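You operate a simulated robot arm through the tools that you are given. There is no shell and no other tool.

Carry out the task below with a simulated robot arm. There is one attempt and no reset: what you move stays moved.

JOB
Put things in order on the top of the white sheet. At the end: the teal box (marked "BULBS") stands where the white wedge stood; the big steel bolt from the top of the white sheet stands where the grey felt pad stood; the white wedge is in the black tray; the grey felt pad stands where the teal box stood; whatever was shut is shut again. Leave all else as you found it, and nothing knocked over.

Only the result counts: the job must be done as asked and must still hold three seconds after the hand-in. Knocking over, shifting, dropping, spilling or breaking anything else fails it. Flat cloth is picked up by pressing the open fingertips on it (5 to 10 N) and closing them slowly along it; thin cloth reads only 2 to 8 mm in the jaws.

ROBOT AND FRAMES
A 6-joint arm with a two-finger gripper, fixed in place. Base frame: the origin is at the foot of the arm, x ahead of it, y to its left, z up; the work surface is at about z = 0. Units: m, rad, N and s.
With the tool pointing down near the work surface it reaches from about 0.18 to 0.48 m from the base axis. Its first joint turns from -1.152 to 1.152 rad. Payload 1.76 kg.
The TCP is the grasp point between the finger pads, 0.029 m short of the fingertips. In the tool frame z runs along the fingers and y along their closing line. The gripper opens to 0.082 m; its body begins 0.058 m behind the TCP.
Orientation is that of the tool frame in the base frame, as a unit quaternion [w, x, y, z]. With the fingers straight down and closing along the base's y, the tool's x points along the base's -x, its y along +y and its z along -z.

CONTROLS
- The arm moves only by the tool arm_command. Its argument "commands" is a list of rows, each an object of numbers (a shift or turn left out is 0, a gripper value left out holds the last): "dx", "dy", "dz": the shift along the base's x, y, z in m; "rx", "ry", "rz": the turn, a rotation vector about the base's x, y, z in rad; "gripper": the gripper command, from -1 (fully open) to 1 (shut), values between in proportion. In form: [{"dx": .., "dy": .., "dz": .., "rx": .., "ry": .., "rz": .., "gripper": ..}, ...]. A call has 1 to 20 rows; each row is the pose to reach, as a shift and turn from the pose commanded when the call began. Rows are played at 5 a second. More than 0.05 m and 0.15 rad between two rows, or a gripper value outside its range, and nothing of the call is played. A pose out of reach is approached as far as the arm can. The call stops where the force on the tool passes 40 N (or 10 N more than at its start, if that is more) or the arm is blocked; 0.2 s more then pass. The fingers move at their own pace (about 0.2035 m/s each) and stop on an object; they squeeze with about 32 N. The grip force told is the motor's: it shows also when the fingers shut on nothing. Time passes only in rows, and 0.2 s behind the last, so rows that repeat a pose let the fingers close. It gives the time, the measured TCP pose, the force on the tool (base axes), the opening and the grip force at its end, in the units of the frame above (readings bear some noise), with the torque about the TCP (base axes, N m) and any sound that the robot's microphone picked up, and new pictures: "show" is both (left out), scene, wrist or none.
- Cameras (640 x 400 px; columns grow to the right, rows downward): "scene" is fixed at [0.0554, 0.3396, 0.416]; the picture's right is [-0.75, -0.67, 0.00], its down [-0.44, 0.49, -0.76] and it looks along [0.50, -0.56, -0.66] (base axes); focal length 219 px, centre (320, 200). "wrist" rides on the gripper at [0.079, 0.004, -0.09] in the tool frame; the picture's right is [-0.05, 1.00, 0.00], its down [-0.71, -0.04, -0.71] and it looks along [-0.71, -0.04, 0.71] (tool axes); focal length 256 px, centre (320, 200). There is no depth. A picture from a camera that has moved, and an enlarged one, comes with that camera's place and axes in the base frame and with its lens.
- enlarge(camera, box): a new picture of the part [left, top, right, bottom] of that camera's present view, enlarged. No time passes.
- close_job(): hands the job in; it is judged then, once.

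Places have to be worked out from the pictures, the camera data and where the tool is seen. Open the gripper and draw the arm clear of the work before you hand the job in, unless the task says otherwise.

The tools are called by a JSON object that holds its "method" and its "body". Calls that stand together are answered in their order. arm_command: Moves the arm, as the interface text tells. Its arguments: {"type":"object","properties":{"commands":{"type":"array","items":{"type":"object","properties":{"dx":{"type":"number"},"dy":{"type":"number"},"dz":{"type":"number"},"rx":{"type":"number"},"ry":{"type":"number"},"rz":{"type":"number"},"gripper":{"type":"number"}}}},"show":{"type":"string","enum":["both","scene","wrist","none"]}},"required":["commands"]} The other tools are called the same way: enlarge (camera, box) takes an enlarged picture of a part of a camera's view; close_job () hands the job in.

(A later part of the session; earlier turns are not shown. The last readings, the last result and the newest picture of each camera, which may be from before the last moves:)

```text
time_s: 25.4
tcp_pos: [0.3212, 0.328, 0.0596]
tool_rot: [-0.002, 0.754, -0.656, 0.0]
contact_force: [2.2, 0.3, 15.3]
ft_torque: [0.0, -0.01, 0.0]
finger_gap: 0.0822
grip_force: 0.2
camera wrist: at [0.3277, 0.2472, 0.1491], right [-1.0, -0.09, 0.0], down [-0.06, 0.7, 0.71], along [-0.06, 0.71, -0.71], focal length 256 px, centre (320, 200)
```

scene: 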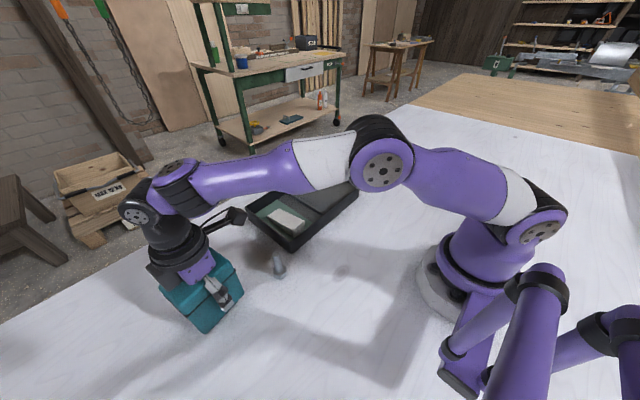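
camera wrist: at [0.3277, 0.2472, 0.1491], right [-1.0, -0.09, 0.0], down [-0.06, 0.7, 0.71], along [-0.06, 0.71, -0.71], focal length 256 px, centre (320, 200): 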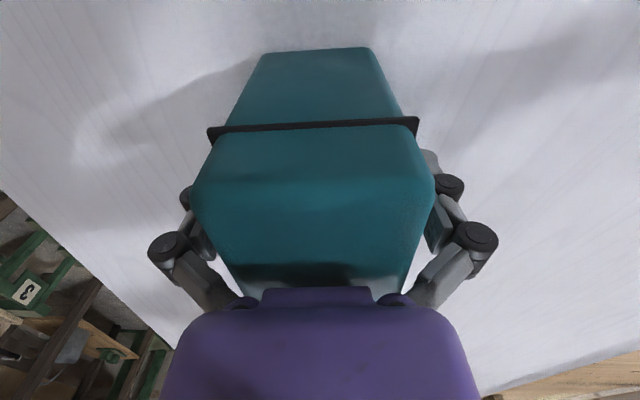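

A 15 N upward force means the gripper body is touching the lid, so the box is slightly taller than I judged. I'll back off a few millimetres.

{"method": "arm_command", "body": {"commands": [{"dz": 0.003}, {"dz": 0.004}, {"dz": 0.004}]}}

```text
time_s: 26.2
tcp_pos: [0.3205, 0.3274, 0.062]
tool_rot: [0.001, 0.755, -0.655, 0.0]
contact_force: [0.4, 0.4, 0.2]
ft_torque: [0.01, -0.03, -0.01]
finger_gap: 0.0822
grip_force: 0.0
camera wrist: at [0.3278, 0.247, 0.1514], right [-1.0, -0.09, 0.0], down [-0.06, 0.7, 0.71], along [-0.06, 0.7, -0.71], focal length 256 px, centre (320, 200)
```

scene: 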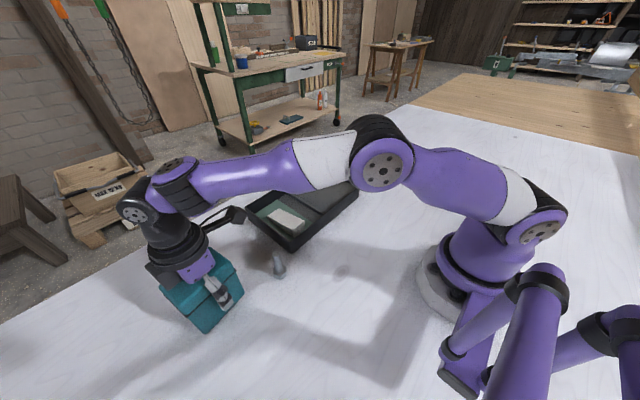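
wrist: 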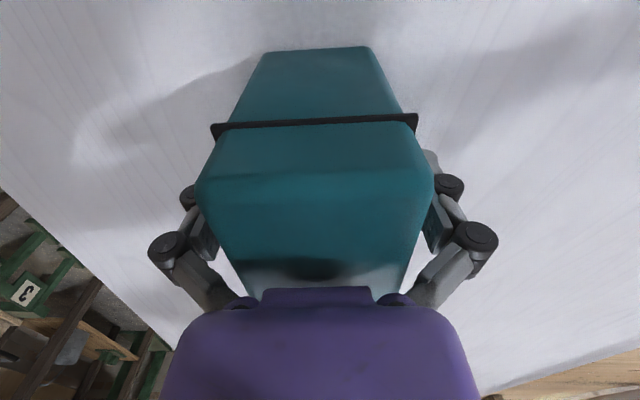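

Free again (TCP z≈0.062, fingertips about z 0.033, below the seam). I'll close gently on the box body.

{"method": "arm_command", "body": {"commands": [{"gripper": -0.8}, {"gripper": -0.65}, {"gripper": -0.5}, {"gripper": -0.3}, {"gripper": 0.0}, {"gripper": 1.0}, {"gripper": 1.0}]}}

```text
time_s: 27.3
tcp_pos: [0.3212, 0.3286, 0.0658]
tool_rot: [-0.005, 0.755, -0.656, 0.0]
contact_force: [-6.3, -6.3, 25.4]
ft_torque: [-0.02, -0.17, -0.07]
finger_gap: 0.0661
grip_force: 31.4
stopped in row 5: the force on the tool passed its limit at 41 N (the readings are from after the stop); the commanded pose is now the measured one
camera wrist: at [0.3284, 0.2477, 0.1556], right [-1.0, -0.09, -0.01], down [-0.07, 0.7, 0.71], along [-0.06, 0.71, -0.7], focal length 256 px, centre (320, 200)
```

scene: 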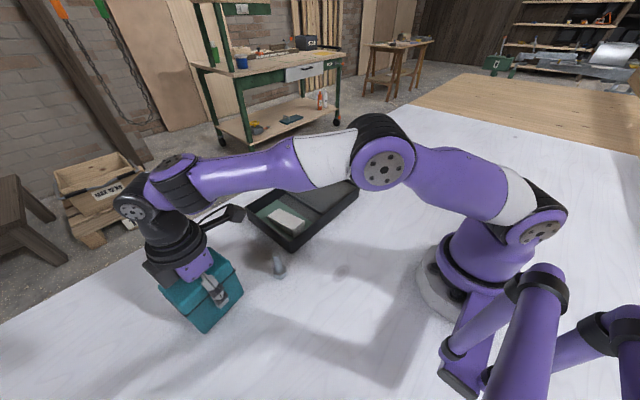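
wrist: 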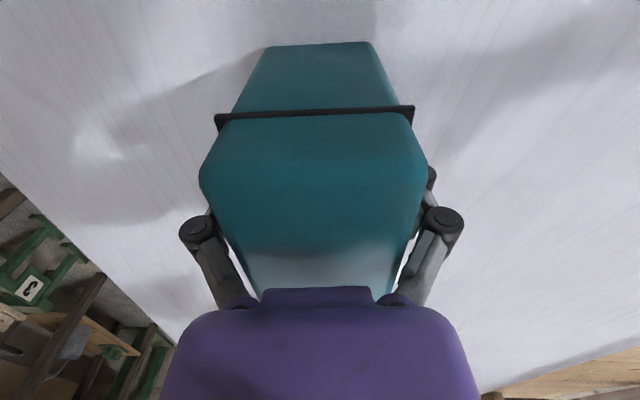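

The fingers met something at a 66 mm gap (probably the protruding seam), and the force limit stopped the move. I need to look closely before doing anything else.

{"method": "enlarge", "body": {"camera": "wrist", "box": [160, 20, 480, 310]}}

{"method": "enlarge", "body": {"camera": "scene", "box": [120, 220, 280, 345]}}

```text
1.38 times, centred on (320, 165) of wrist
camera zoom: at [0.3284, 0.2477, 0.1556], right [-1.0, -0.09, -0.01], down [-0.07, 0.7, 0.71], along [-0.06, 0.71, -0.7], focal length 353 px, centre (320, 248)
```

zoom: 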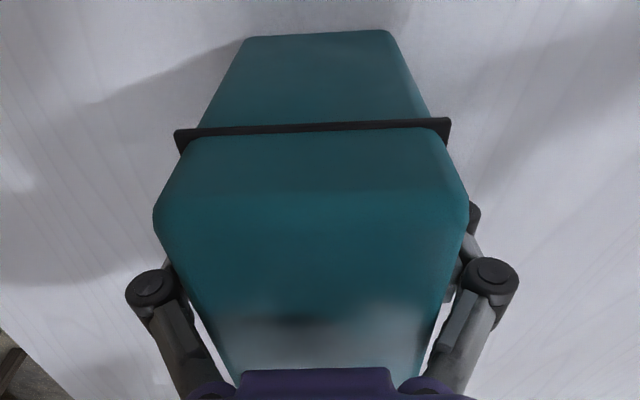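

```text
3.20 times, centred on (200, 282) of scene
camera zoom: at [0.0554, 0.3395, 0.416], right [-0.75, -0.67, 0.0], down [-0.44, 0.49, -0.76], along [0.5, -0.56, -0.66], focal length 701 px, centre (704, -64)
```

zoom: 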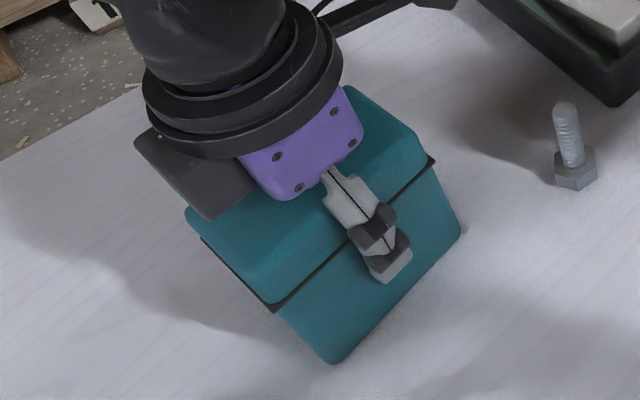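

The fingers closed on the protruding seam plate (about 66 mm wide) right at the finger knuckle, and that pushed the arm up. I'll release gently and see that the box is undisturbed.

{"method": "arm_command", "body": {"commands": [{"gripper": -0.65}, {"gripper": -0.8}, {"gripper": -1}, {"dz": 0.005, "gripper": -1}, {"dz": 0.013, "gripper": -1}, {"dz": 0.013, "gripper": -1}]}}

```text
time_s: 28.7
tcp_pos: [0.3212, 0.3267, 0.0761]
tool_rot: [-0.004, 0.754, -0.657, 0.001]
contact_force: [0.4, -0.6, -0.5]
ft_torque: [0.0, 0.0, 0.0]
finger_gap: 0.0818
grip_force: 0.1
camera wrist: at [0.3285, 0.2472, 0.1662], right [-1.0, -0.09, -0.01], down [-0.06, 0.7, 0.71], along [-0.06, 0.71, -0.7], focal length 256 px, centre (320, 200)
```

scene: 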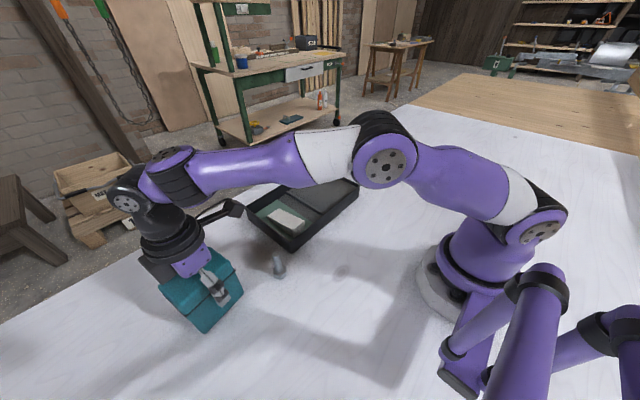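
wrist: 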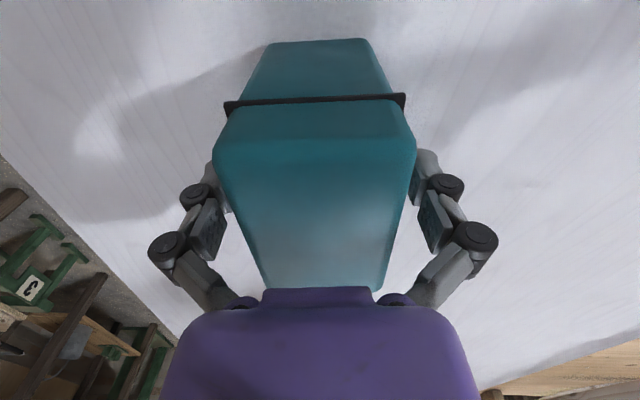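

Released without trouble. I'll enlarge to verify the box is intact and to judge the seam height.

{"method": "enlarge", "body": {"camera": "wrist", "box": [200, 20, 440, 170]}}

{"method": "enlarge", "body": {"camera": "scene", "box": [140, 230, 270, 340]}}

```text
2.67 times, centred on (320, 95) of wrist
camera zoom: at [0.3285, 0.2472, 0.1662], right [-1.0, -0.09, -0.01], down [-0.06, 0.7, 0.71], along [-0.06, 0.71, -0.7], focal length 683 px, centre (320, 480)
```

zoom: 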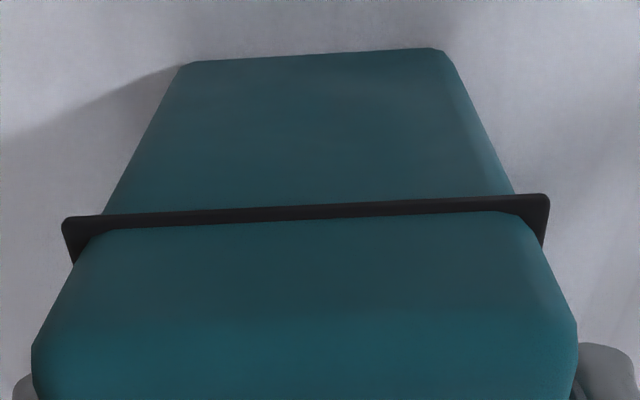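

```text
3.64 times, centred on (205, 285) of scene
camera zoom: at [0.0554, 0.3396, 0.416], right [-0.75, -0.67, 0.0], down [-0.44, 0.49, -0.76], along [0.5, -0.56, -0.66], focal length 796 px, centre (738, -109)
```

zoom: 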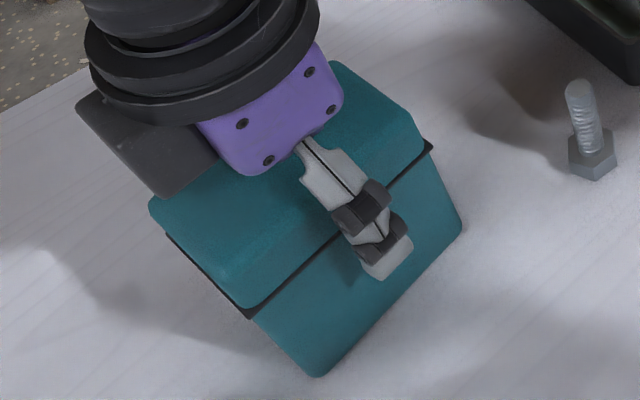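

The box is unmoved; the seam plate sits at z≈0.080 and sticks out about 4 mm. I'll raise so the pad centre (TCP) is level with the plate, centre along the box, and close on it, then test with a tiny lift.

{"method": "arm_command", "body": {"commands": [{"dy": 0.002, "dz": 0.004, "rx": -0.005, "ry": 0.007, "gripper": -1}, {"dy": 0.002, "dz": 0.004, "rx": -0.005, "ry": 0.007, "gripper": -0.8}, {"dy": 0.002, "dz": 0.004, "rx": -0.005, "ry": 0.007, "gripper": -0.7}, {"dy": 0.002, "dz": 0.004, "rx": -0.005, "ry": 0.007, "gripper": -0.6}, {"dy": 0.002, "dz": 0.004, "rx": -0.005, "ry": 0.007, "gripper": -0.5}]}}

```text
time_s: 29.9
tcp_pos: [0.3215, 0.3295, 0.081]
tool_rot: [0.001, 0.754, -0.656, 0.001]
contact_force: [-1.2, -0.2, 0.5]
ft_torque: [0.0, -0.01, 0.03]
finger_gap: 0.0614
grip_force: 0.1
camera wrist: at [0.3292, 0.2498, 0.1704], right [-1.0, -0.09, 0.0], down [-0.06, 0.71, 0.71], along [-0.06, 0.7, -0.71], focal length 256 px, centre (320, 200)
```

scene: 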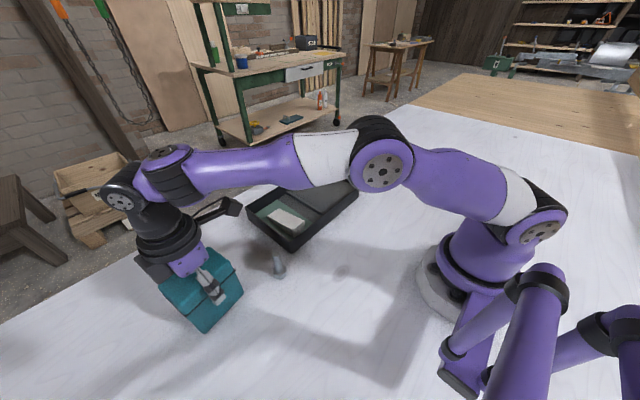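
wrist: 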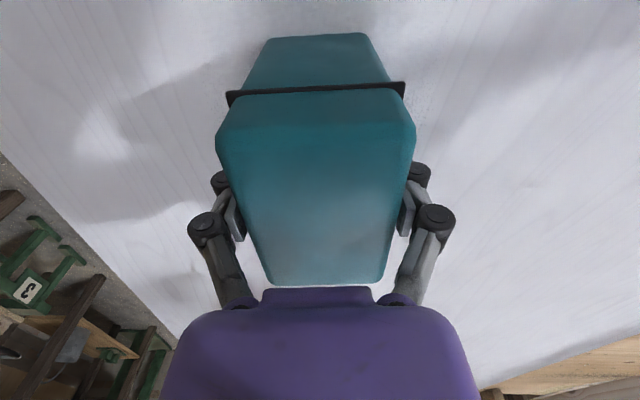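

At this height the fingers went past 66 mm to 61 mm without contact, so the earlier block was the upper finger links against the lid. I'll keep closing gradually.

{"method": "arm_command", "body": {"commands": [{"gripper": -0.45}, {"gripper": -0.4}, {"gripper": -0.35}, {"gripper": -0.3}, {"gripper": -0.3}], "show": "wrist"}}

```text
time_s: 31.1
tcp_pos: [0.3211, 0.3292, 0.0805]
tool_rot: [0.0, 0.755, -0.656, -0.001]
contact_force: [-2.3, -1.4, 5.1]
ft_torque: [-0.13, 0.15, 0.03]
finger_gap: 0.0596
grip_force: 32.0
camera wrist: at [0.3292, 0.2498, 0.1705], right [-1.0, -0.09, 0.0], down [-0.06, 0.71, 0.71], along [-0.06, 0.7, -0.71], focal length 256 px, centre (320, 200)
```

wrist: 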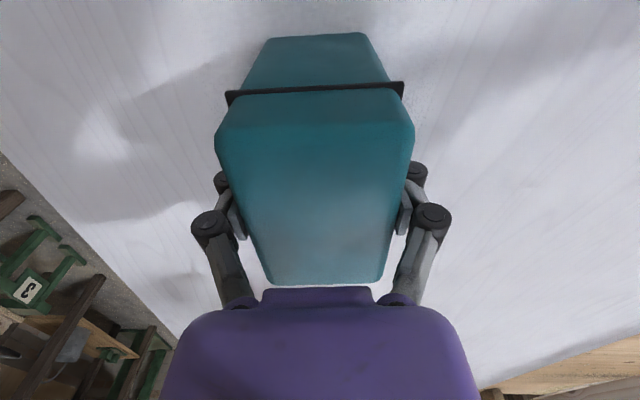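

Gripped at 59.6 mm with 32 N and little reaction. I'll do a small test lift and look.

{"method": "arm_command", "body": {"commands": [{"gripper": 1}, {"dz": 0.002, "gripper": 1}, {"dz": 0.005, "gripper": 1}, {"dz": 0.008, "gripper": 1}, {"dz": 0.008, "gripper": 1}]}}

{"method": "enlarge", "body": {"camera": "wrist", "box": [200, 10, 440, 160]}}

{"method": "enlarge", "body": {"camera": "scene", "box": [140, 230, 270, 340]}}

```text
time_s: 32.3
tcp_pos: [0.321, 0.3286, 0.0891]
tool_rot: [0.001, 0.754, -0.656, 0.001]
contact_force: [0.3, 0.3, -1.9]
ft_torque: [0.0, 0.02, 0.01]
finger_gap: 0.0591
grip_force: 32.0
camera wrist: at [0.3287, 0.2497, 0.1784], right [-1.0, -0.09, 0.0], down [-0.06, 0.71, 0.71], along [-0.06, 0.7, -0.71], focal length 256 px, centre (320, 200)
```

scene: 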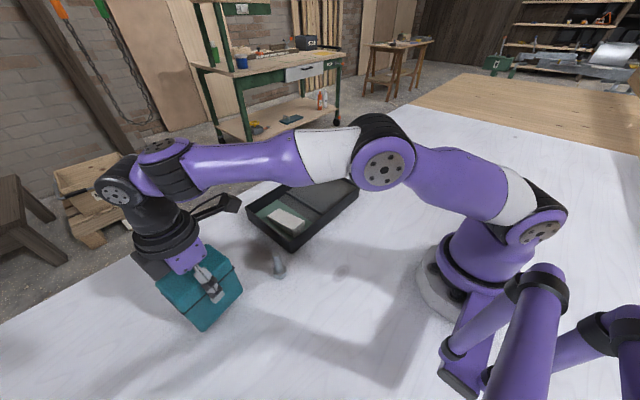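
wrist: 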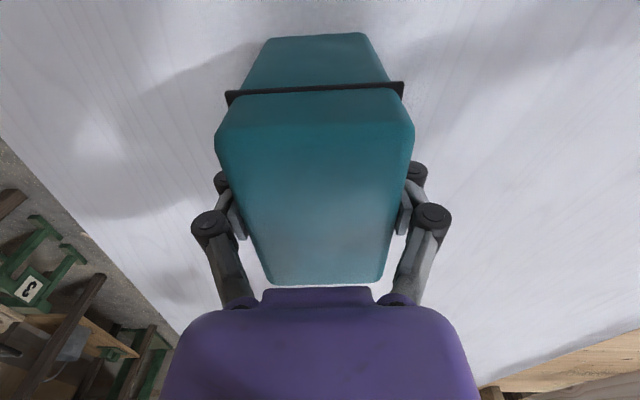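

```text
2.67 times, centred on (320, 85) of wrist
camera zoom: at [0.3287, 0.2497, 0.1784], right [-1.0, -0.09, 0.0], down [-0.06, 0.71, 0.71], along [-0.06, 0.7, -0.71], focal length 683 px, centre (320, 507)
```

zoom: 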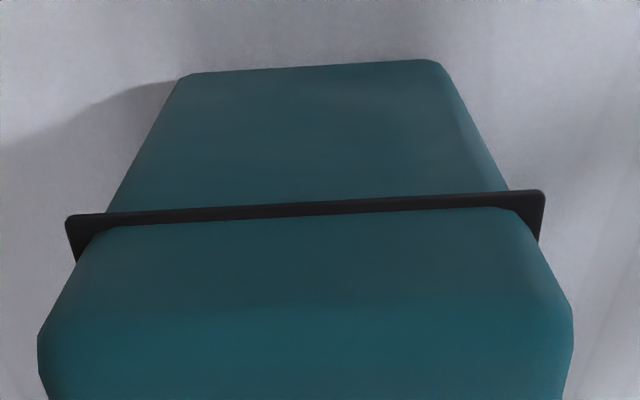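

```text
3.64 times, centred on (205, 285) of scene
camera zoom: at [0.0554, 0.3396, 0.416], right [-0.75, -0.67, 0.0], down [-0.44, 0.49, -0.76], along [0.5, -0.56, -0.66], focal length 796 px, centre (738, -109)
```

zoom: 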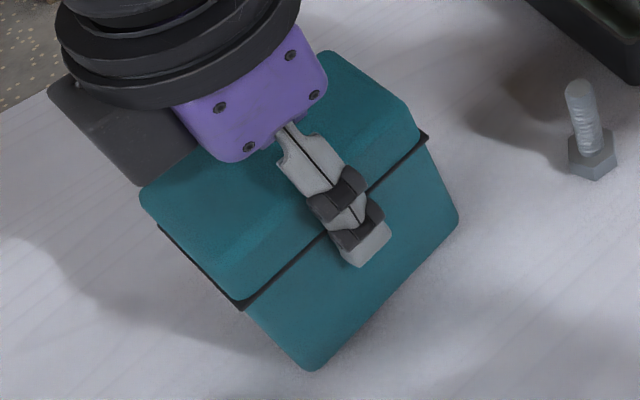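

The whole box came up with its lid shut and the seam unchanged. I'll lift to about z 0.15, draw inward and rise further.

{"method": "arm_command", "body": {"commands": [{"dz": 0.02, "gripper": 1}, {"dz": 0.04, "gripper": 1}, {"dz": 0.06, "gripper": 1}, {"dx": -0.015, "dy": -0.015, "dz": 0.075, "gripper": 1}, {"dx": -0.03, "dy": -0.03, "dz": 0.09, "gripper": 1}, {"dx": -0.04, "dy": -0.05, "dz": 0.1, "gripper": 1}, {"dx": -0.05, "dy": -0.075, "dz": 0.11, "gripper": 1}, {"dx": -0.05, "dy": -0.1, "dz": 0.115, "gripper": 1}, {"dx": -0.05, "dy": -0.1, "dz": 0.115, "gripper": 1}]}}

```text
time_s: 34.3
tcp_pos: [0.2712, 0.2306, 0.2067]
tool_rot: [0.001, 0.755, -0.655, 0.001]
contact_force: [0.0, 0.2, -1.9]
ft_torque: [-0.01, 0.01, 0.01]
finger_gap: 0.0593
grip_force: 31.8
camera wrist: at [0.2795, 0.1502, 0.2964], right [-1.0, -0.09, 0.0], down [-0.06, 0.71, 0.71], along [-0.06, 0.7, -0.71], focal length 256 px, centre (320, 200)
```

scene: 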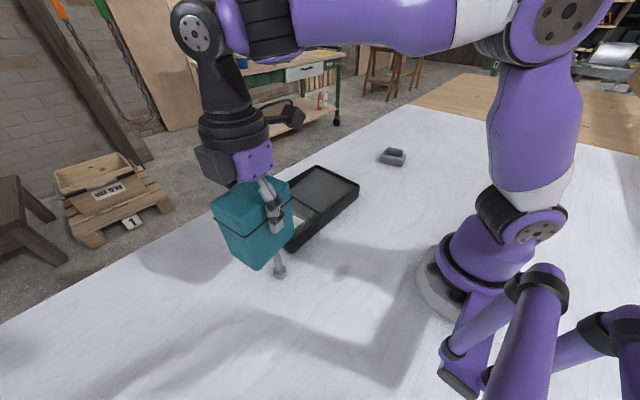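
wrist: 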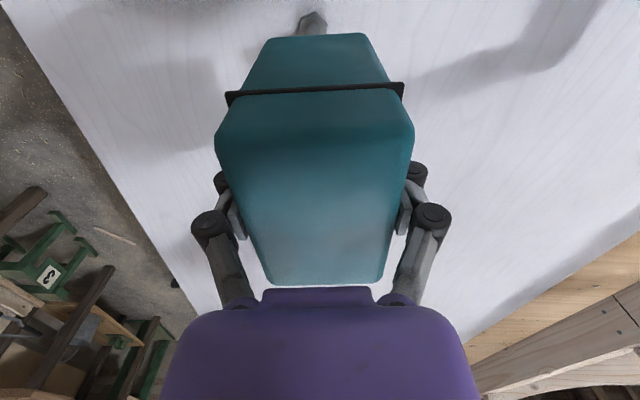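

The box is held steadily (bottom about 0.12 above the sheet). Now I'll sweep over to the wedge's old place at (0.3207, -0.1915).

{"method": "arm_command", "body": {"commands": [{"dx": 0.003, "dy": -0.03, "gripper": 1}, {"dx": 0.006, "dy": -0.06, "gripper": 1}, {"dx": 0.01, "dy": -0.09, "gripper": 1}, {"dx": 0.014, "dy": -0.12, "gripper": 1}, {"dx": 0.018, "dy": -0.15, "rz": -0.02, "gripper": 1}, {"dx": 0.022, "dy": -0.18, "rz": -0.04, "gripper": 1}, {"dx": 0.026, "dy": -0.21, "rz": -0.06, "gripper": 1}, {"dx": 0.03, "dy": -0.24, "rz": -0.08, "gripper": 1}, {"dx": 0.034, "dy": -0.27, "rz": -0.1, "gripper": 1}, {"dx": 0.038, "dy": -0.3, "rz": -0.1, "gripper": 1}, {"dx": 0.042, "dy": -0.33, "rz": -0.1, "gripper": 1}, {"dx": 0.046, "dy": -0.36, "rz": -0.1, "gripper": 1}, {"dx": 0.05, "dy": -0.39, "rz": -0.1, "gripper": 1}, {"dx": 0.05, "dy": -0.42, "rz": -0.1, "gripper": 1}, {"dx": 0.05, "dy": -0.42, "rz": -0.1, "gripper": 1}]}}

```text
time_s: 37.5
tcp_pos: [0.3194, -0.1904, 0.2035]
tool_rot: [0.0, 0.721, -0.693, -0.001]
contact_force: [0.1, 0.0, -1.5]
ft_torque: [0.02, 0.03, -0.02]
finger_gap: 0.059
grip_force: 32.3
camera wrist: at [0.3197, -0.27, 0.2929], right [-1.0, 0.01, 0.0], down [0.01, 0.71, 0.71], along [0.01, 0.71, -0.71], focal length 256 px, centre (320, 200)
```

scene: 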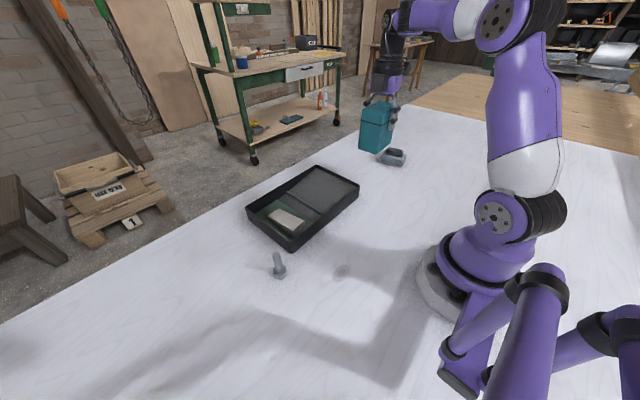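
wrist: 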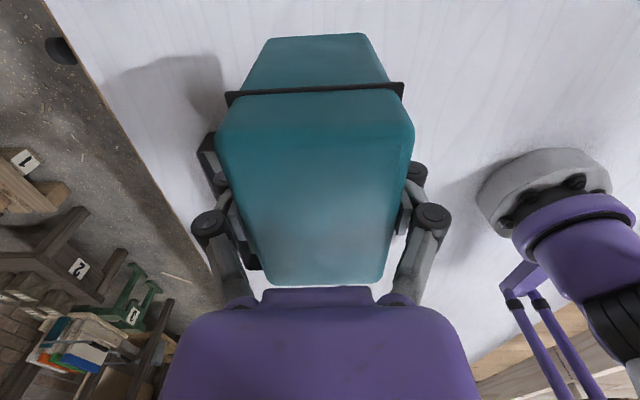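

The box is over the old wedge spot (TCP about (0.3205, -0.191)). I'll lower it to just above the sheet.

{"method": "arm_command", "body": {"commands": [{"dz": -0.03, "gripper": 1}, {"dz": -0.06, "gripper": 1}, {"dz": -0.085, "gripper": 1}, {"dz": -0.105, "gripper": 1}, {"dz": -0.115, "gripper": 1}, {"dz": -0.115, "gripper": 1}]}}

```text
time_s: 38.9
tcp_pos: [0.3192, -0.1906, 0.0891]
tool_rot: [0.0, 0.721, -0.693, -0.001]
contact_force: [-0.3, 0.6, -1.9]
ft_torque: [-0.01, 0.01, 0.0]
finger_gap: 0.0594
grip_force: 32.1
camera wrist: at [0.3198, -0.2707, 0.179], right [-1.0, 0.01, 0.0], down [0.01, 0.71, 0.71], along [0.01, 0.71, -0.71], focal length 256 px, centre (320, 200)
```

scene: 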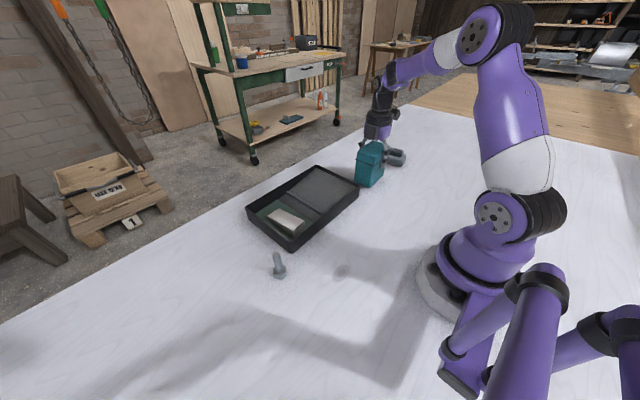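
wrist: 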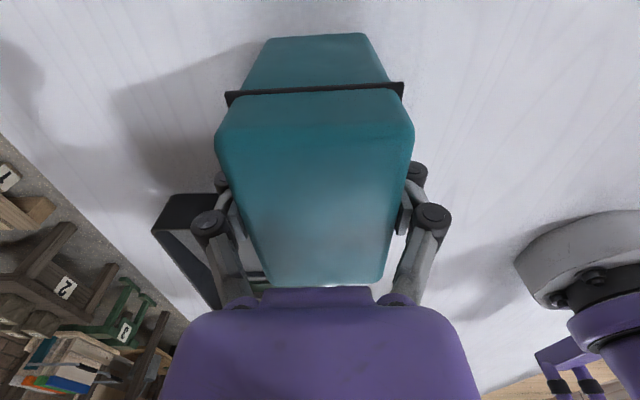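

About 8 mm to go; I'll step down slowly to contact.

{"method": "arm_command", "body": {"commands": [{"dz": -0.004, "gripper": 1}, {"dz": -0.006, "gripper": 1}, {"dz": -0.007, "gripper": 1}, {"dz": -0.007, "gripper": 1}], "show": "none"}}

{"method": "arm_command", "body": {"commands": [{"dz": -0.001, "gripper": 1}, {"dz": -0.0015, "gripper": 1}, {"dz": -0.0015, "gripper": 1}], "show": "none"}}

```text
time_s: 39.9
tcp_pos: [0.32, -0.1904, 0.0819]
tool_rot: [0.001, 0.721, -0.693, -0.001]
contact_force: [-0.3, 0.6, -2.3]
ft_torque: [-0.04, -0.01, 0.03]
finger_gap: 0.0591
grip_force: 31.8
```

```text
time_s: 40.7
tcp_pos: [0.3217, -0.1911, 0.081]
tool_rot: [0.001, 0.722, -0.692, 0.001]
contact_force: [-6.4, 0.9, 16.7]
ft_torque: [0.48, 0.23, 0.14]
finger_gap: 0.0599
grip_force: 32.2
```

Contact at 17 N: the box is on the sheet. I'll ease the load slightly and open slowly.

{"method": "arm_command", "body": {"commands": [{"dz": 0.0006, "gripper": 1}, {"dz": 0.0006, "gripper": -0.46}, {"dz": 0.0006, "gripper": -0.55}, {"dz": 0.0006, "gripper": -0.7}, {"dz": 0.0006, "gripper": -0.9}, {"dz": 0.0006, "gripper": -1}, {"dz": 0.0006, "gripper": -1}]}}

```text
time_s: 42.3
tcp_pos: [0.3217, -0.1902, 0.0813]
tool_rot: [0.002, 0.721, -0.693, -0.001]
contact_force: [0.7, 0.3, -0.8]
ft_torque: [0.0, -0.01, 0.02]
finger_gap: 0.0821
grip_force: 0.0
camera wrist: at [0.3213, -0.2706, 0.1704], right [-1.0, 0.01, 0.0], down [0.01, 0.71, 0.71], along [0.01, 0.71, -0.71], focal length 256 px, centre (320, 200)
```

scene: 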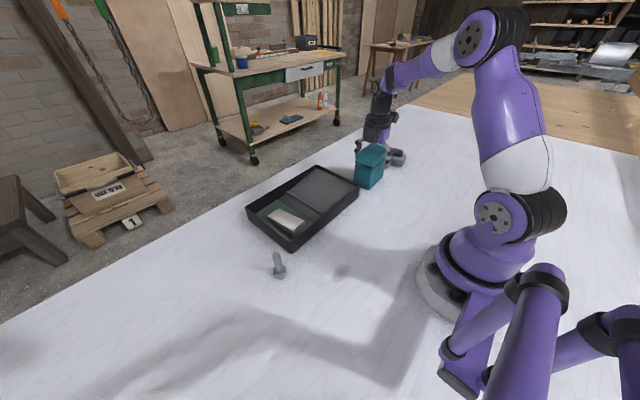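
wrist: 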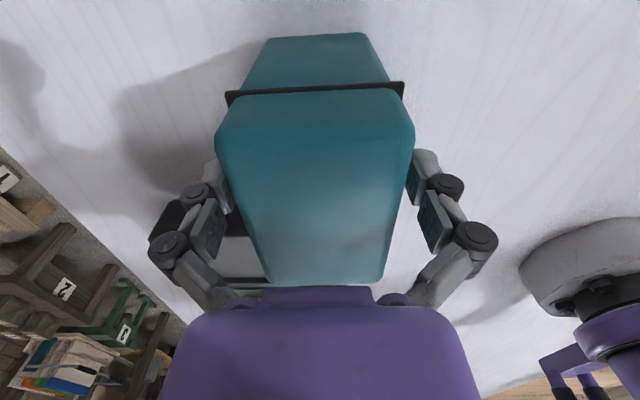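

The box stands free on the wedge's spot. I'll rise straight up clear of it.

{"method": "arm_command", "body": {"commands": [{"dz": 0.02, "gripper": -1}, {"dz": 0.04, "gripper": -1}, {"dz": 0.07, "gripper": -1}, {"dz": 0.11, "gripper": -1}, {"dz": 0.15, "gripper": -1}, {"dz": 0.17, "gripper": -1}, {"dz": 0.17, "gripper": -1}]}}

```text
time_s: 43.9
tcp_pos: [0.3206, -0.1915, 0.2508]
tool_rot: [0.001, 0.721, -0.693, -0.001]
contact_force: [0.9, 0.2, 0.8]
ft_torque: [0.01, 0.03, -0.02]
finger_gap: 0.082
grip_force: 0.1
camera wrist: at [0.321, -0.2708, 0.3413], right [-1.0, 0.01, 0.0], down [0.01, 0.71, 0.71], along [0.01, 0.71, -0.71], focal length 256 px, centre (320, 200)
```

scene: 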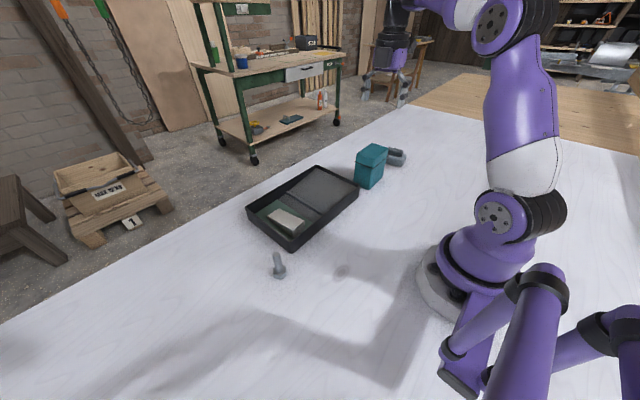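
wrist: 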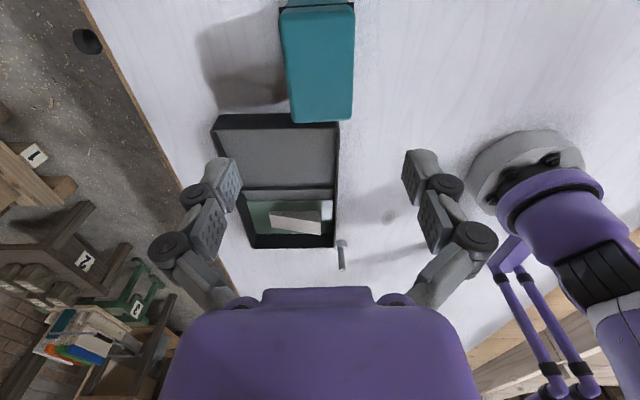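

The box is standing well. Next is the felt pad: I'll move back and turn the tool to about +0.2 rad yaw to look at the pad along its handle.

{"method": "arm_command", "body": {"commands": [{"dx": -0.01, "dy": -0.012, "rz": -0.13}, {"dx": -0.02, "dy": -0.024, "rz": -0.26}, {"dx": -0.03, "dy": -0.036, "rz": -0.39}, {"dx": -0.04, "dy": -0.048, "rz": -0.52}, {"dx": -0.05, "dy": -0.06, "rz": -0.65}, {"dx": -0.06, "dy": -0.072, "rz": -0.78}, {"dx": -0.07, "dy": -0.084, "rz": -0.91}, {"dx": -0.08, "dy": -0.096, "rz": -1.04}, {"dx": -0.09, "dy": -0.108, "rz": -1.17}, {"dx": -0.1, "dy": -0.12, "rz": -1.3}, {"dx": -0.1, "dy": -0.13, "rz": -1.393}, {"dx": -0.1, "dy": -0.13, "rz": -1.393}]}}

```text
time_s: 46.5
tcp_pos: [0.2213, -0.32, 0.2522]
tool_rot: [-0.001, -0.108, 0.994, 0.0]
contact_force: [-0.2, 0.5, -0.5]
ft_torque: [0.02, 0.0, -0.01]
finger_gap: 0.082
grip_force: 0.0
camera wrist: at [0.1438, -0.3344, 0.3413], right [-0.16, 0.99, 0.0], down [0.7, 0.11, 0.71], along [0.7, 0.12, -0.71], focal length 256 px, centre (320, 200)
```

scene: 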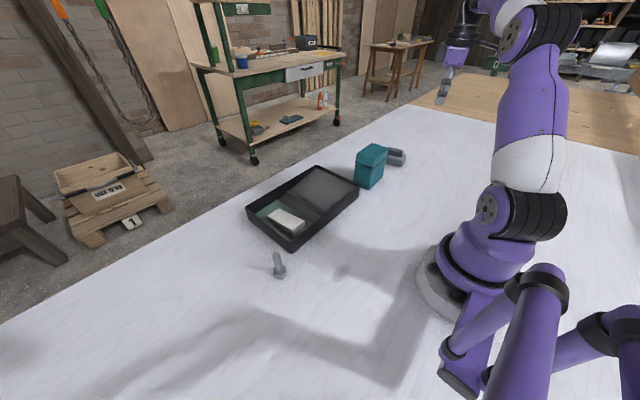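
wrist: 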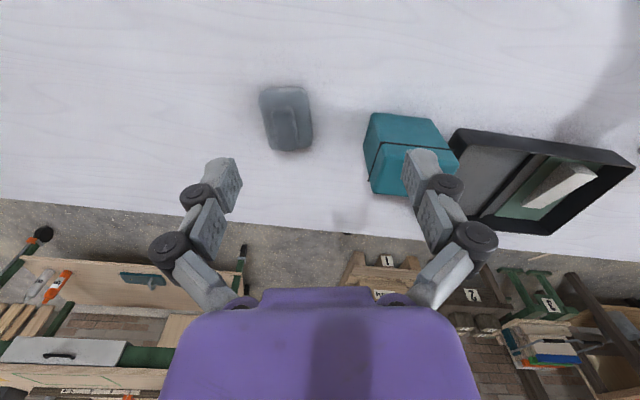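

{"method": "enlarge", "body": {"camera": "wrist", "box": [240, 70, 340, 165]}}

{"method": "enlarge", "body": {"camera": "wrist", "box": [340, 100, 480, 210]}}

{"method": "enlarge", "body": {"camera": "scene", "box": [330, 120, 430, 200]}}

```text
4.21 times, centred on (290, 118) of wrist
camera zoom: at [0.1438, -0.3344, 0.3413], right [-0.16, 0.99, 0.0], down [0.7, 0.11, 0.71], along [0.7, 0.12, -0.71], focal length 1078 px, centre (446, 547)
```

zoom: 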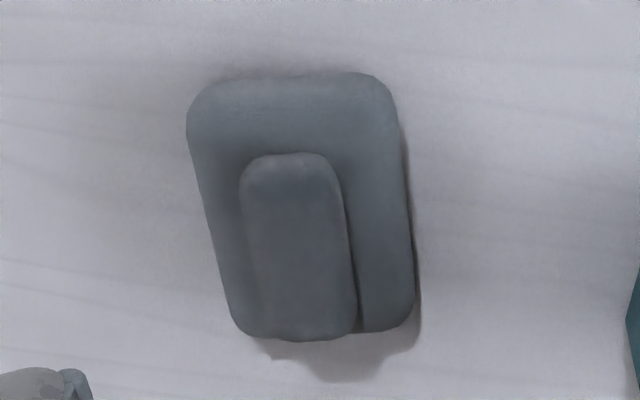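

```text
3.64 times, centred on (410, 155) of wrist
camera zoom: at [0.1438, -0.3344, 0.3413], right [-0.16, 0.99, 0.0], down [0.7, 0.11, 0.71], along [0.7, 0.12, -0.71], focal length 931 px, centre (-7, 364)
```

zoom: 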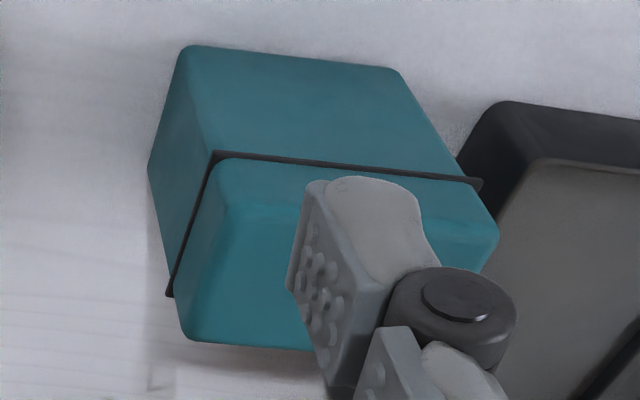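

```text
5.00 times, centred on (380, 160) of scene
camera zoom: at [0.0554, 0.3395, 0.416], right [-0.75, -0.67, 0.0], down [-0.44, 0.49, -0.76], along [0.5, -0.56, -0.66], focal length 1095 px, centre (20, 400)
```

zoom: 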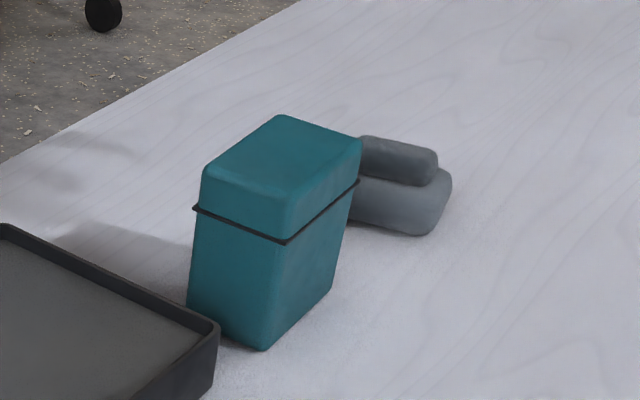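

The pad is about 0.083 x 0.064 m with its handle (about 0.03 wide, top z≈0.04) centred near (0.3195, -0.352), handle axis about 0.22 rad from x. I'll approach to z≈0.10 above it, fingers straddling the handle.

{"method": "arm_command", "body": {"commands": [{"dx": 0.02, "dy": -0.006, "dz": -0.03}, {"dx": 0.04, "dy": -0.012, "dz": -0.06}, {"dx": 0.06, "dy": -0.018, "dz": -0.09}, {"dx": 0.075, "dy": -0.024, "dz": -0.12}, {"dx": 0.09, "dy": -0.03, "dz": -0.14}, {"dx": 0.098, "dy": -0.032, "dz": -0.152, "rz": 0.01}, {"dx": 0.098, "dy": -0.032, "dz": -0.152, "rz": 0.01}]}}

```text
time_s: 48.1
tcp_pos: [0.3186, -0.3519, 0.0976]
tool_rot: [-0.001, -0.112, 0.994, 0.001]
contact_force: [0.1, -0.4, 0.6]
ft_torque: [0.01, -0.03, 0.0]
finger_gap: 0.0819
grip_force: 0.0
camera wrist: at [0.2405, -0.3666, 0.1881], right [-0.17, 0.98, 0.0], down [0.7, 0.12, 0.71], along [0.7, 0.12, -0.71], focal length 256 px, centre (320, 200)
```

scene: 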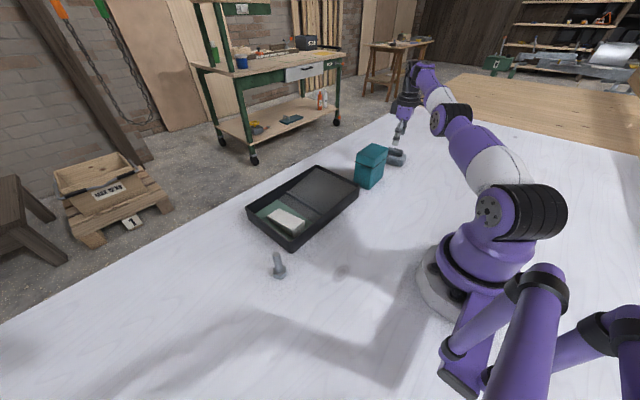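
wrist: 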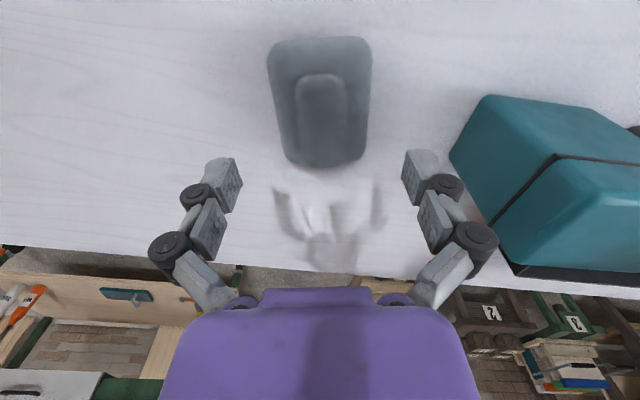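

Reached at r≈0.475. I'll refine the handle position from this closer view.

{"method": "enlarge", "body": {"camera": "wrist", "box": [240, 20, 400, 180]}}

```text
2.50 times, centred on (320, 100) of wrist
camera zoom: at [0.2405, -0.3666, 0.1881], right [-0.17, 0.98, 0.0], down [0.7, 0.12, 0.71], along [0.7, 0.12, -0.71], focal length 640 px, centre (320, 450)
```

zoom: 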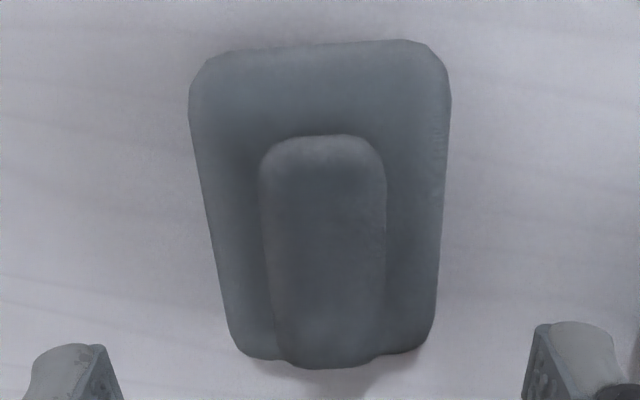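

The handle centre line is within 1 mm of the TCP; the pad centre is about (0.3215, -0.3515). I'll shift 3 mm along the handle and descend so the fingertips sit just above the pad body.

{"method": "arm_command", "body": {"commands": [{"dx": 0.003, "dy": 0.0013, "dz": -0.015}, {"dx": 0.003, "dy": 0.0013, "dz": -0.03}, {"dx": 0.003, "dy": 0.0013, "dz": -0.038}, {"dx": 0.003, "dy": 0.0013, "dz": -0.043}, {"dx": 0.003, "dy": 0.0013, "dz": -0.043}]}}

```text
time_s: 49.3
tcp_pos: [0.3228, -0.3507, 0.0566]
tool_rot: [0.001, -0.114, 0.994, 0.0]
contact_force: [0.5, 0.0, 0.3]
ft_torque: [0.01, 0.01, 0.01]
finger_gap: 0.0821
grip_force: 0.2
camera wrist: at [0.2448, -0.3657, 0.1458], right [-0.17, 0.98, 0.0], down [0.7, 0.12, 0.71], along [0.7, 0.12, -0.71], focal length 256 px, centre (320, 200)
```

scene: 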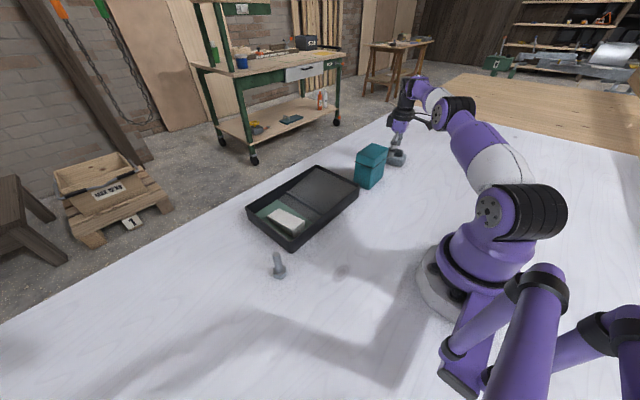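
wrist: 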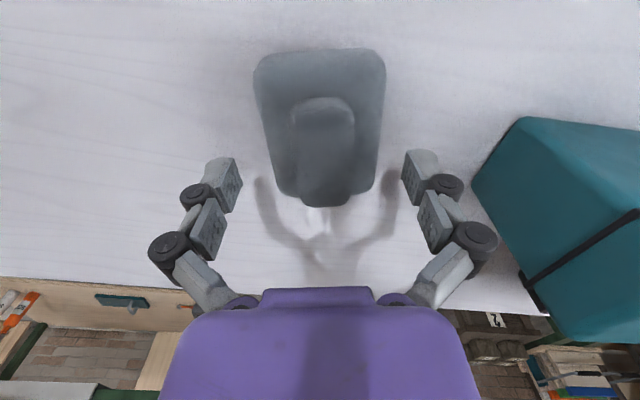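

No contact yet at TCP z 0.0566. I'll go 2.5 mm lower and close slowly on the handle.

{"method": "arm_command", "body": {"commands": [{"dz": -0.0025, "gripper": -1}, {"dz": -0.0025, "gripper": -0.6}, {"dz": -0.0025, "gripper": -0.2}, {"dz": -0.0025, "gripper": 0.1}, {"dz": -0.0025, "gripper": 0.1}]}}

```text
time_s: 50.5
tcp_pos: [0.3234, -0.3519, 0.0554]
tool_rot: [0.001, -0.114, 0.994, -0.002]
contact_force: [6.0, -2.1, 30.2]
ft_torque: [-0.4, -0.24, -0.06]
finger_gap: 0.0399
grip_force: 2.2
camera wrist: at [0.2454, -0.3662, 0.1446], right [-0.17, 0.98, 0.0], down [0.69, 0.12, 0.71], along [0.7, 0.12, -0.71], focal length 256 px, centre (320, 200)
```

scene: 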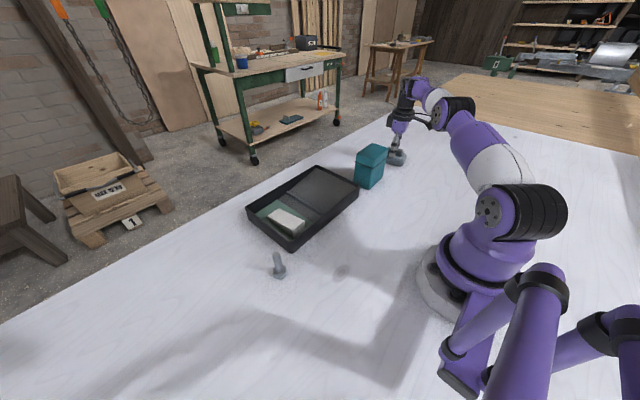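
wrist: 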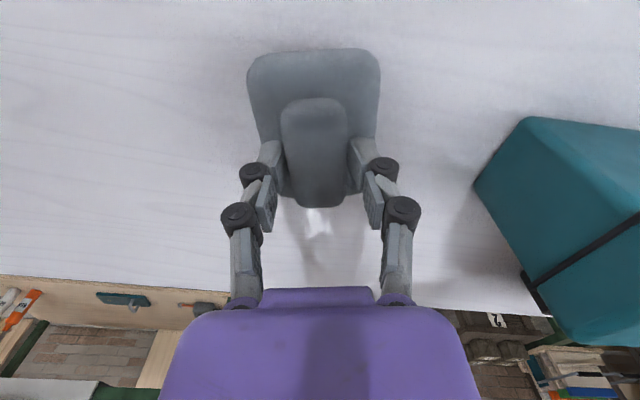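

The fingertips are pressing on the pad body (30 N), so the body top is about z 0.027. I'll rise 4 mm and then close onto the handle.

{"method": "arm_command", "body": {"commands": [{"dz": 0.002, "gripper": 0.1}, {"dz": 0.004, "gripper": 0.1}, {"dz": 0.004, "gripper": 0.1}]}}

```text
time_s: 51.3
tcp_pos: [0.3203, -0.3498, 0.0563]
tool_rot: [-0.002, -0.114, 0.994, 0.003]
contact_force: [1.2, -1.3, 8.4]
ft_torque: [-0.15, -0.09, -0.01]
finger_gap: 0.0384
grip_force: 0.2
camera wrist: at [0.2439, -0.3649, 0.1462], right [-0.17, 0.98, 0.01], down [0.7, 0.12, 0.7], along [0.69, 0.13, -0.71], focal length 256 px, centre (320, 200)
```

scene: 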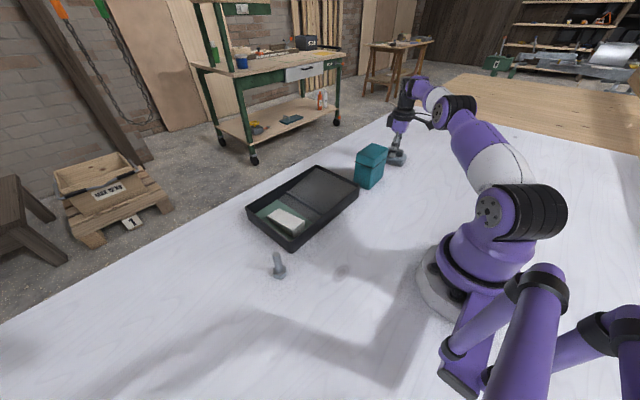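
wrist: 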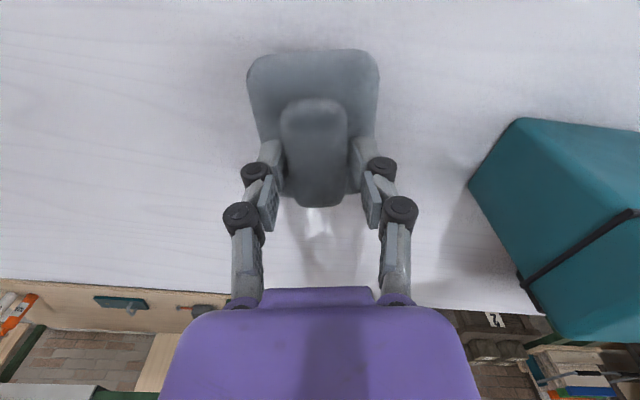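

There's still 8 N of contact; I'll raise another 3 mm.

{"method": "arm_command", "body": {"commands": [{"dz": 0.0015, "gripper": 0.1}, {"dz": 0.003, "gripper": 0.1}, {"dz": 0.003, "gripper": 0.1}], "show": "wrist"}}

```text
time_s: 52.1
tcp_pos: [0.3216, -0.3511, 0.0604]
tool_rot: [-0.001, -0.112, 0.994, 0.002]
contact_force: [-0.6, 0.5, -0.5]
ft_torque: [0.0, -0.01, 0.0]
finger_gap: 0.0368
grip_force: 0.0
camera wrist: at [0.2443, -0.3652, 0.1495], right [-0.17, 0.98, 0.0], down [0.7, 0.12, 0.71], along [0.69, 0.12, -0.71], focal length 256 px, centre (320, 200)
```

wrist: 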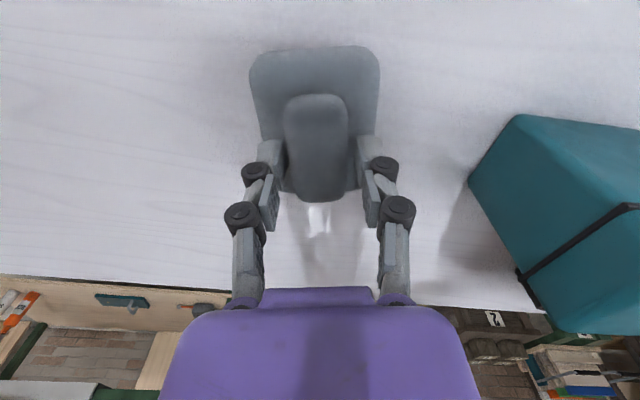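

Free now with tips just above the pad body (gap 37 mm). I'll close onto the handle.

{"method": "arm_command", "body": {"commands": [{"dz": -0.001, "gripper": 0.15}, {"dz": -0.001, "gripper": 0.2}, {"dz": -0.001, "gripper": 0.25}, {"dz": -0.001, "gripper": 0.35}, {"dz": -0.001, "gripper": 0.6}, {"dz": -0.001, "gripper": 1}, {"dz": -0.001, "gripper": 1}]}}

```text
time_s: 53.7
tcp_pos: [0.3215, -0.3518, 0.0605]
tool_rot: [0.0, -0.114, 0.994, 0.001]
contact_force: [-0.1, 0.5, 1.6]
ft_torque: [0.0, -0.01, 0.05]
finger_gap: 0.029
grip_force: 31.9
camera wrist: at [0.2446, -0.3657, 0.1493], right [-0.17, 0.98, 0.0], down [0.7, 0.12, 0.71], along [0.7, 0.12, -0.71], focal length 256 px, centre (320, 200)
```

scene: 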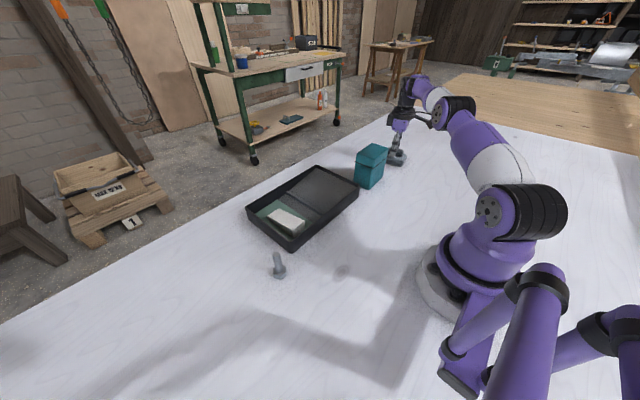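
wrist: 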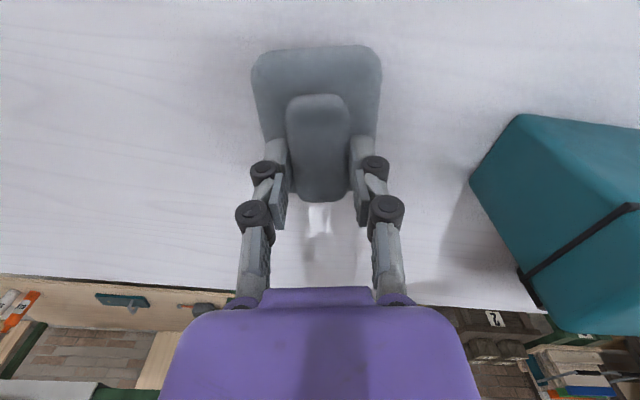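

The handle is held (29 mm, 32 N). I'll lift a little, draw back in -x, and then rise.

{"method": "arm_command", "body": {"commands": [{"dz": 0.006, "gripper": 1}, {"dz": 0.015, "gripper": 1}, {"dz": 0.03, "gripper": 1}, {"dx": -0.02, "dz": 0.045, "gripper": 1}, {"dx": -0.045, "dz": 0.065, "gripper": 1}, {"dx": -0.07, "dz": 0.09, "gripper": 1}, {"dx": -0.09, "dz": 0.115, "gripper": 1}, {"dx": -0.1, "dz": 0.14, "gripper": 1}, {"dx": -0.1, "dz": 0.14, "gripper": 1}]}}

```text
time_s: 55.7
tcp_pos: [0.2213, -0.3524, 0.2011]
tool_rot: [-0.001, -0.114, 0.994, 0.001]
contact_force: [-0.8, -0.9, 0.1]
ft_torque: [-0.03, -0.01, 0.01]
finger_gap: 0.0292
grip_force: 32.0
camera wrist: at [0.1434, -0.3668, 0.2906], right [-0.17, 0.98, 0.0], down [0.7, 0.12, 0.71], along [0.7, 0.12, -0.71], focal length 256 px, centre (320, 200)
```

scene: 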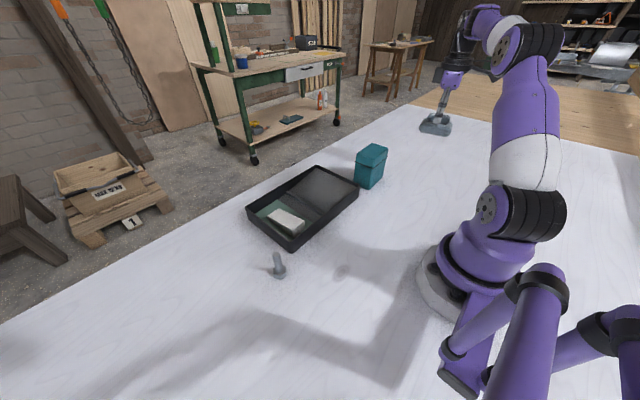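
wrist: 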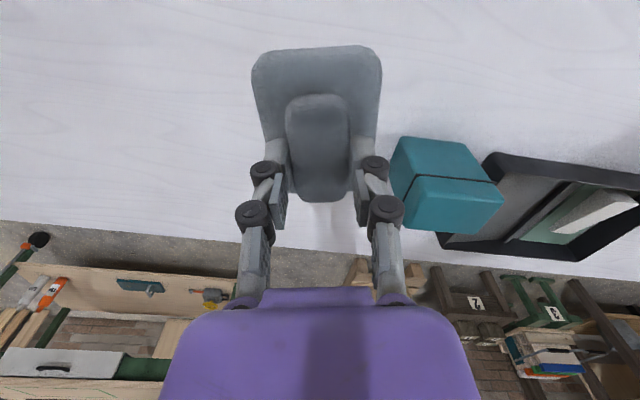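

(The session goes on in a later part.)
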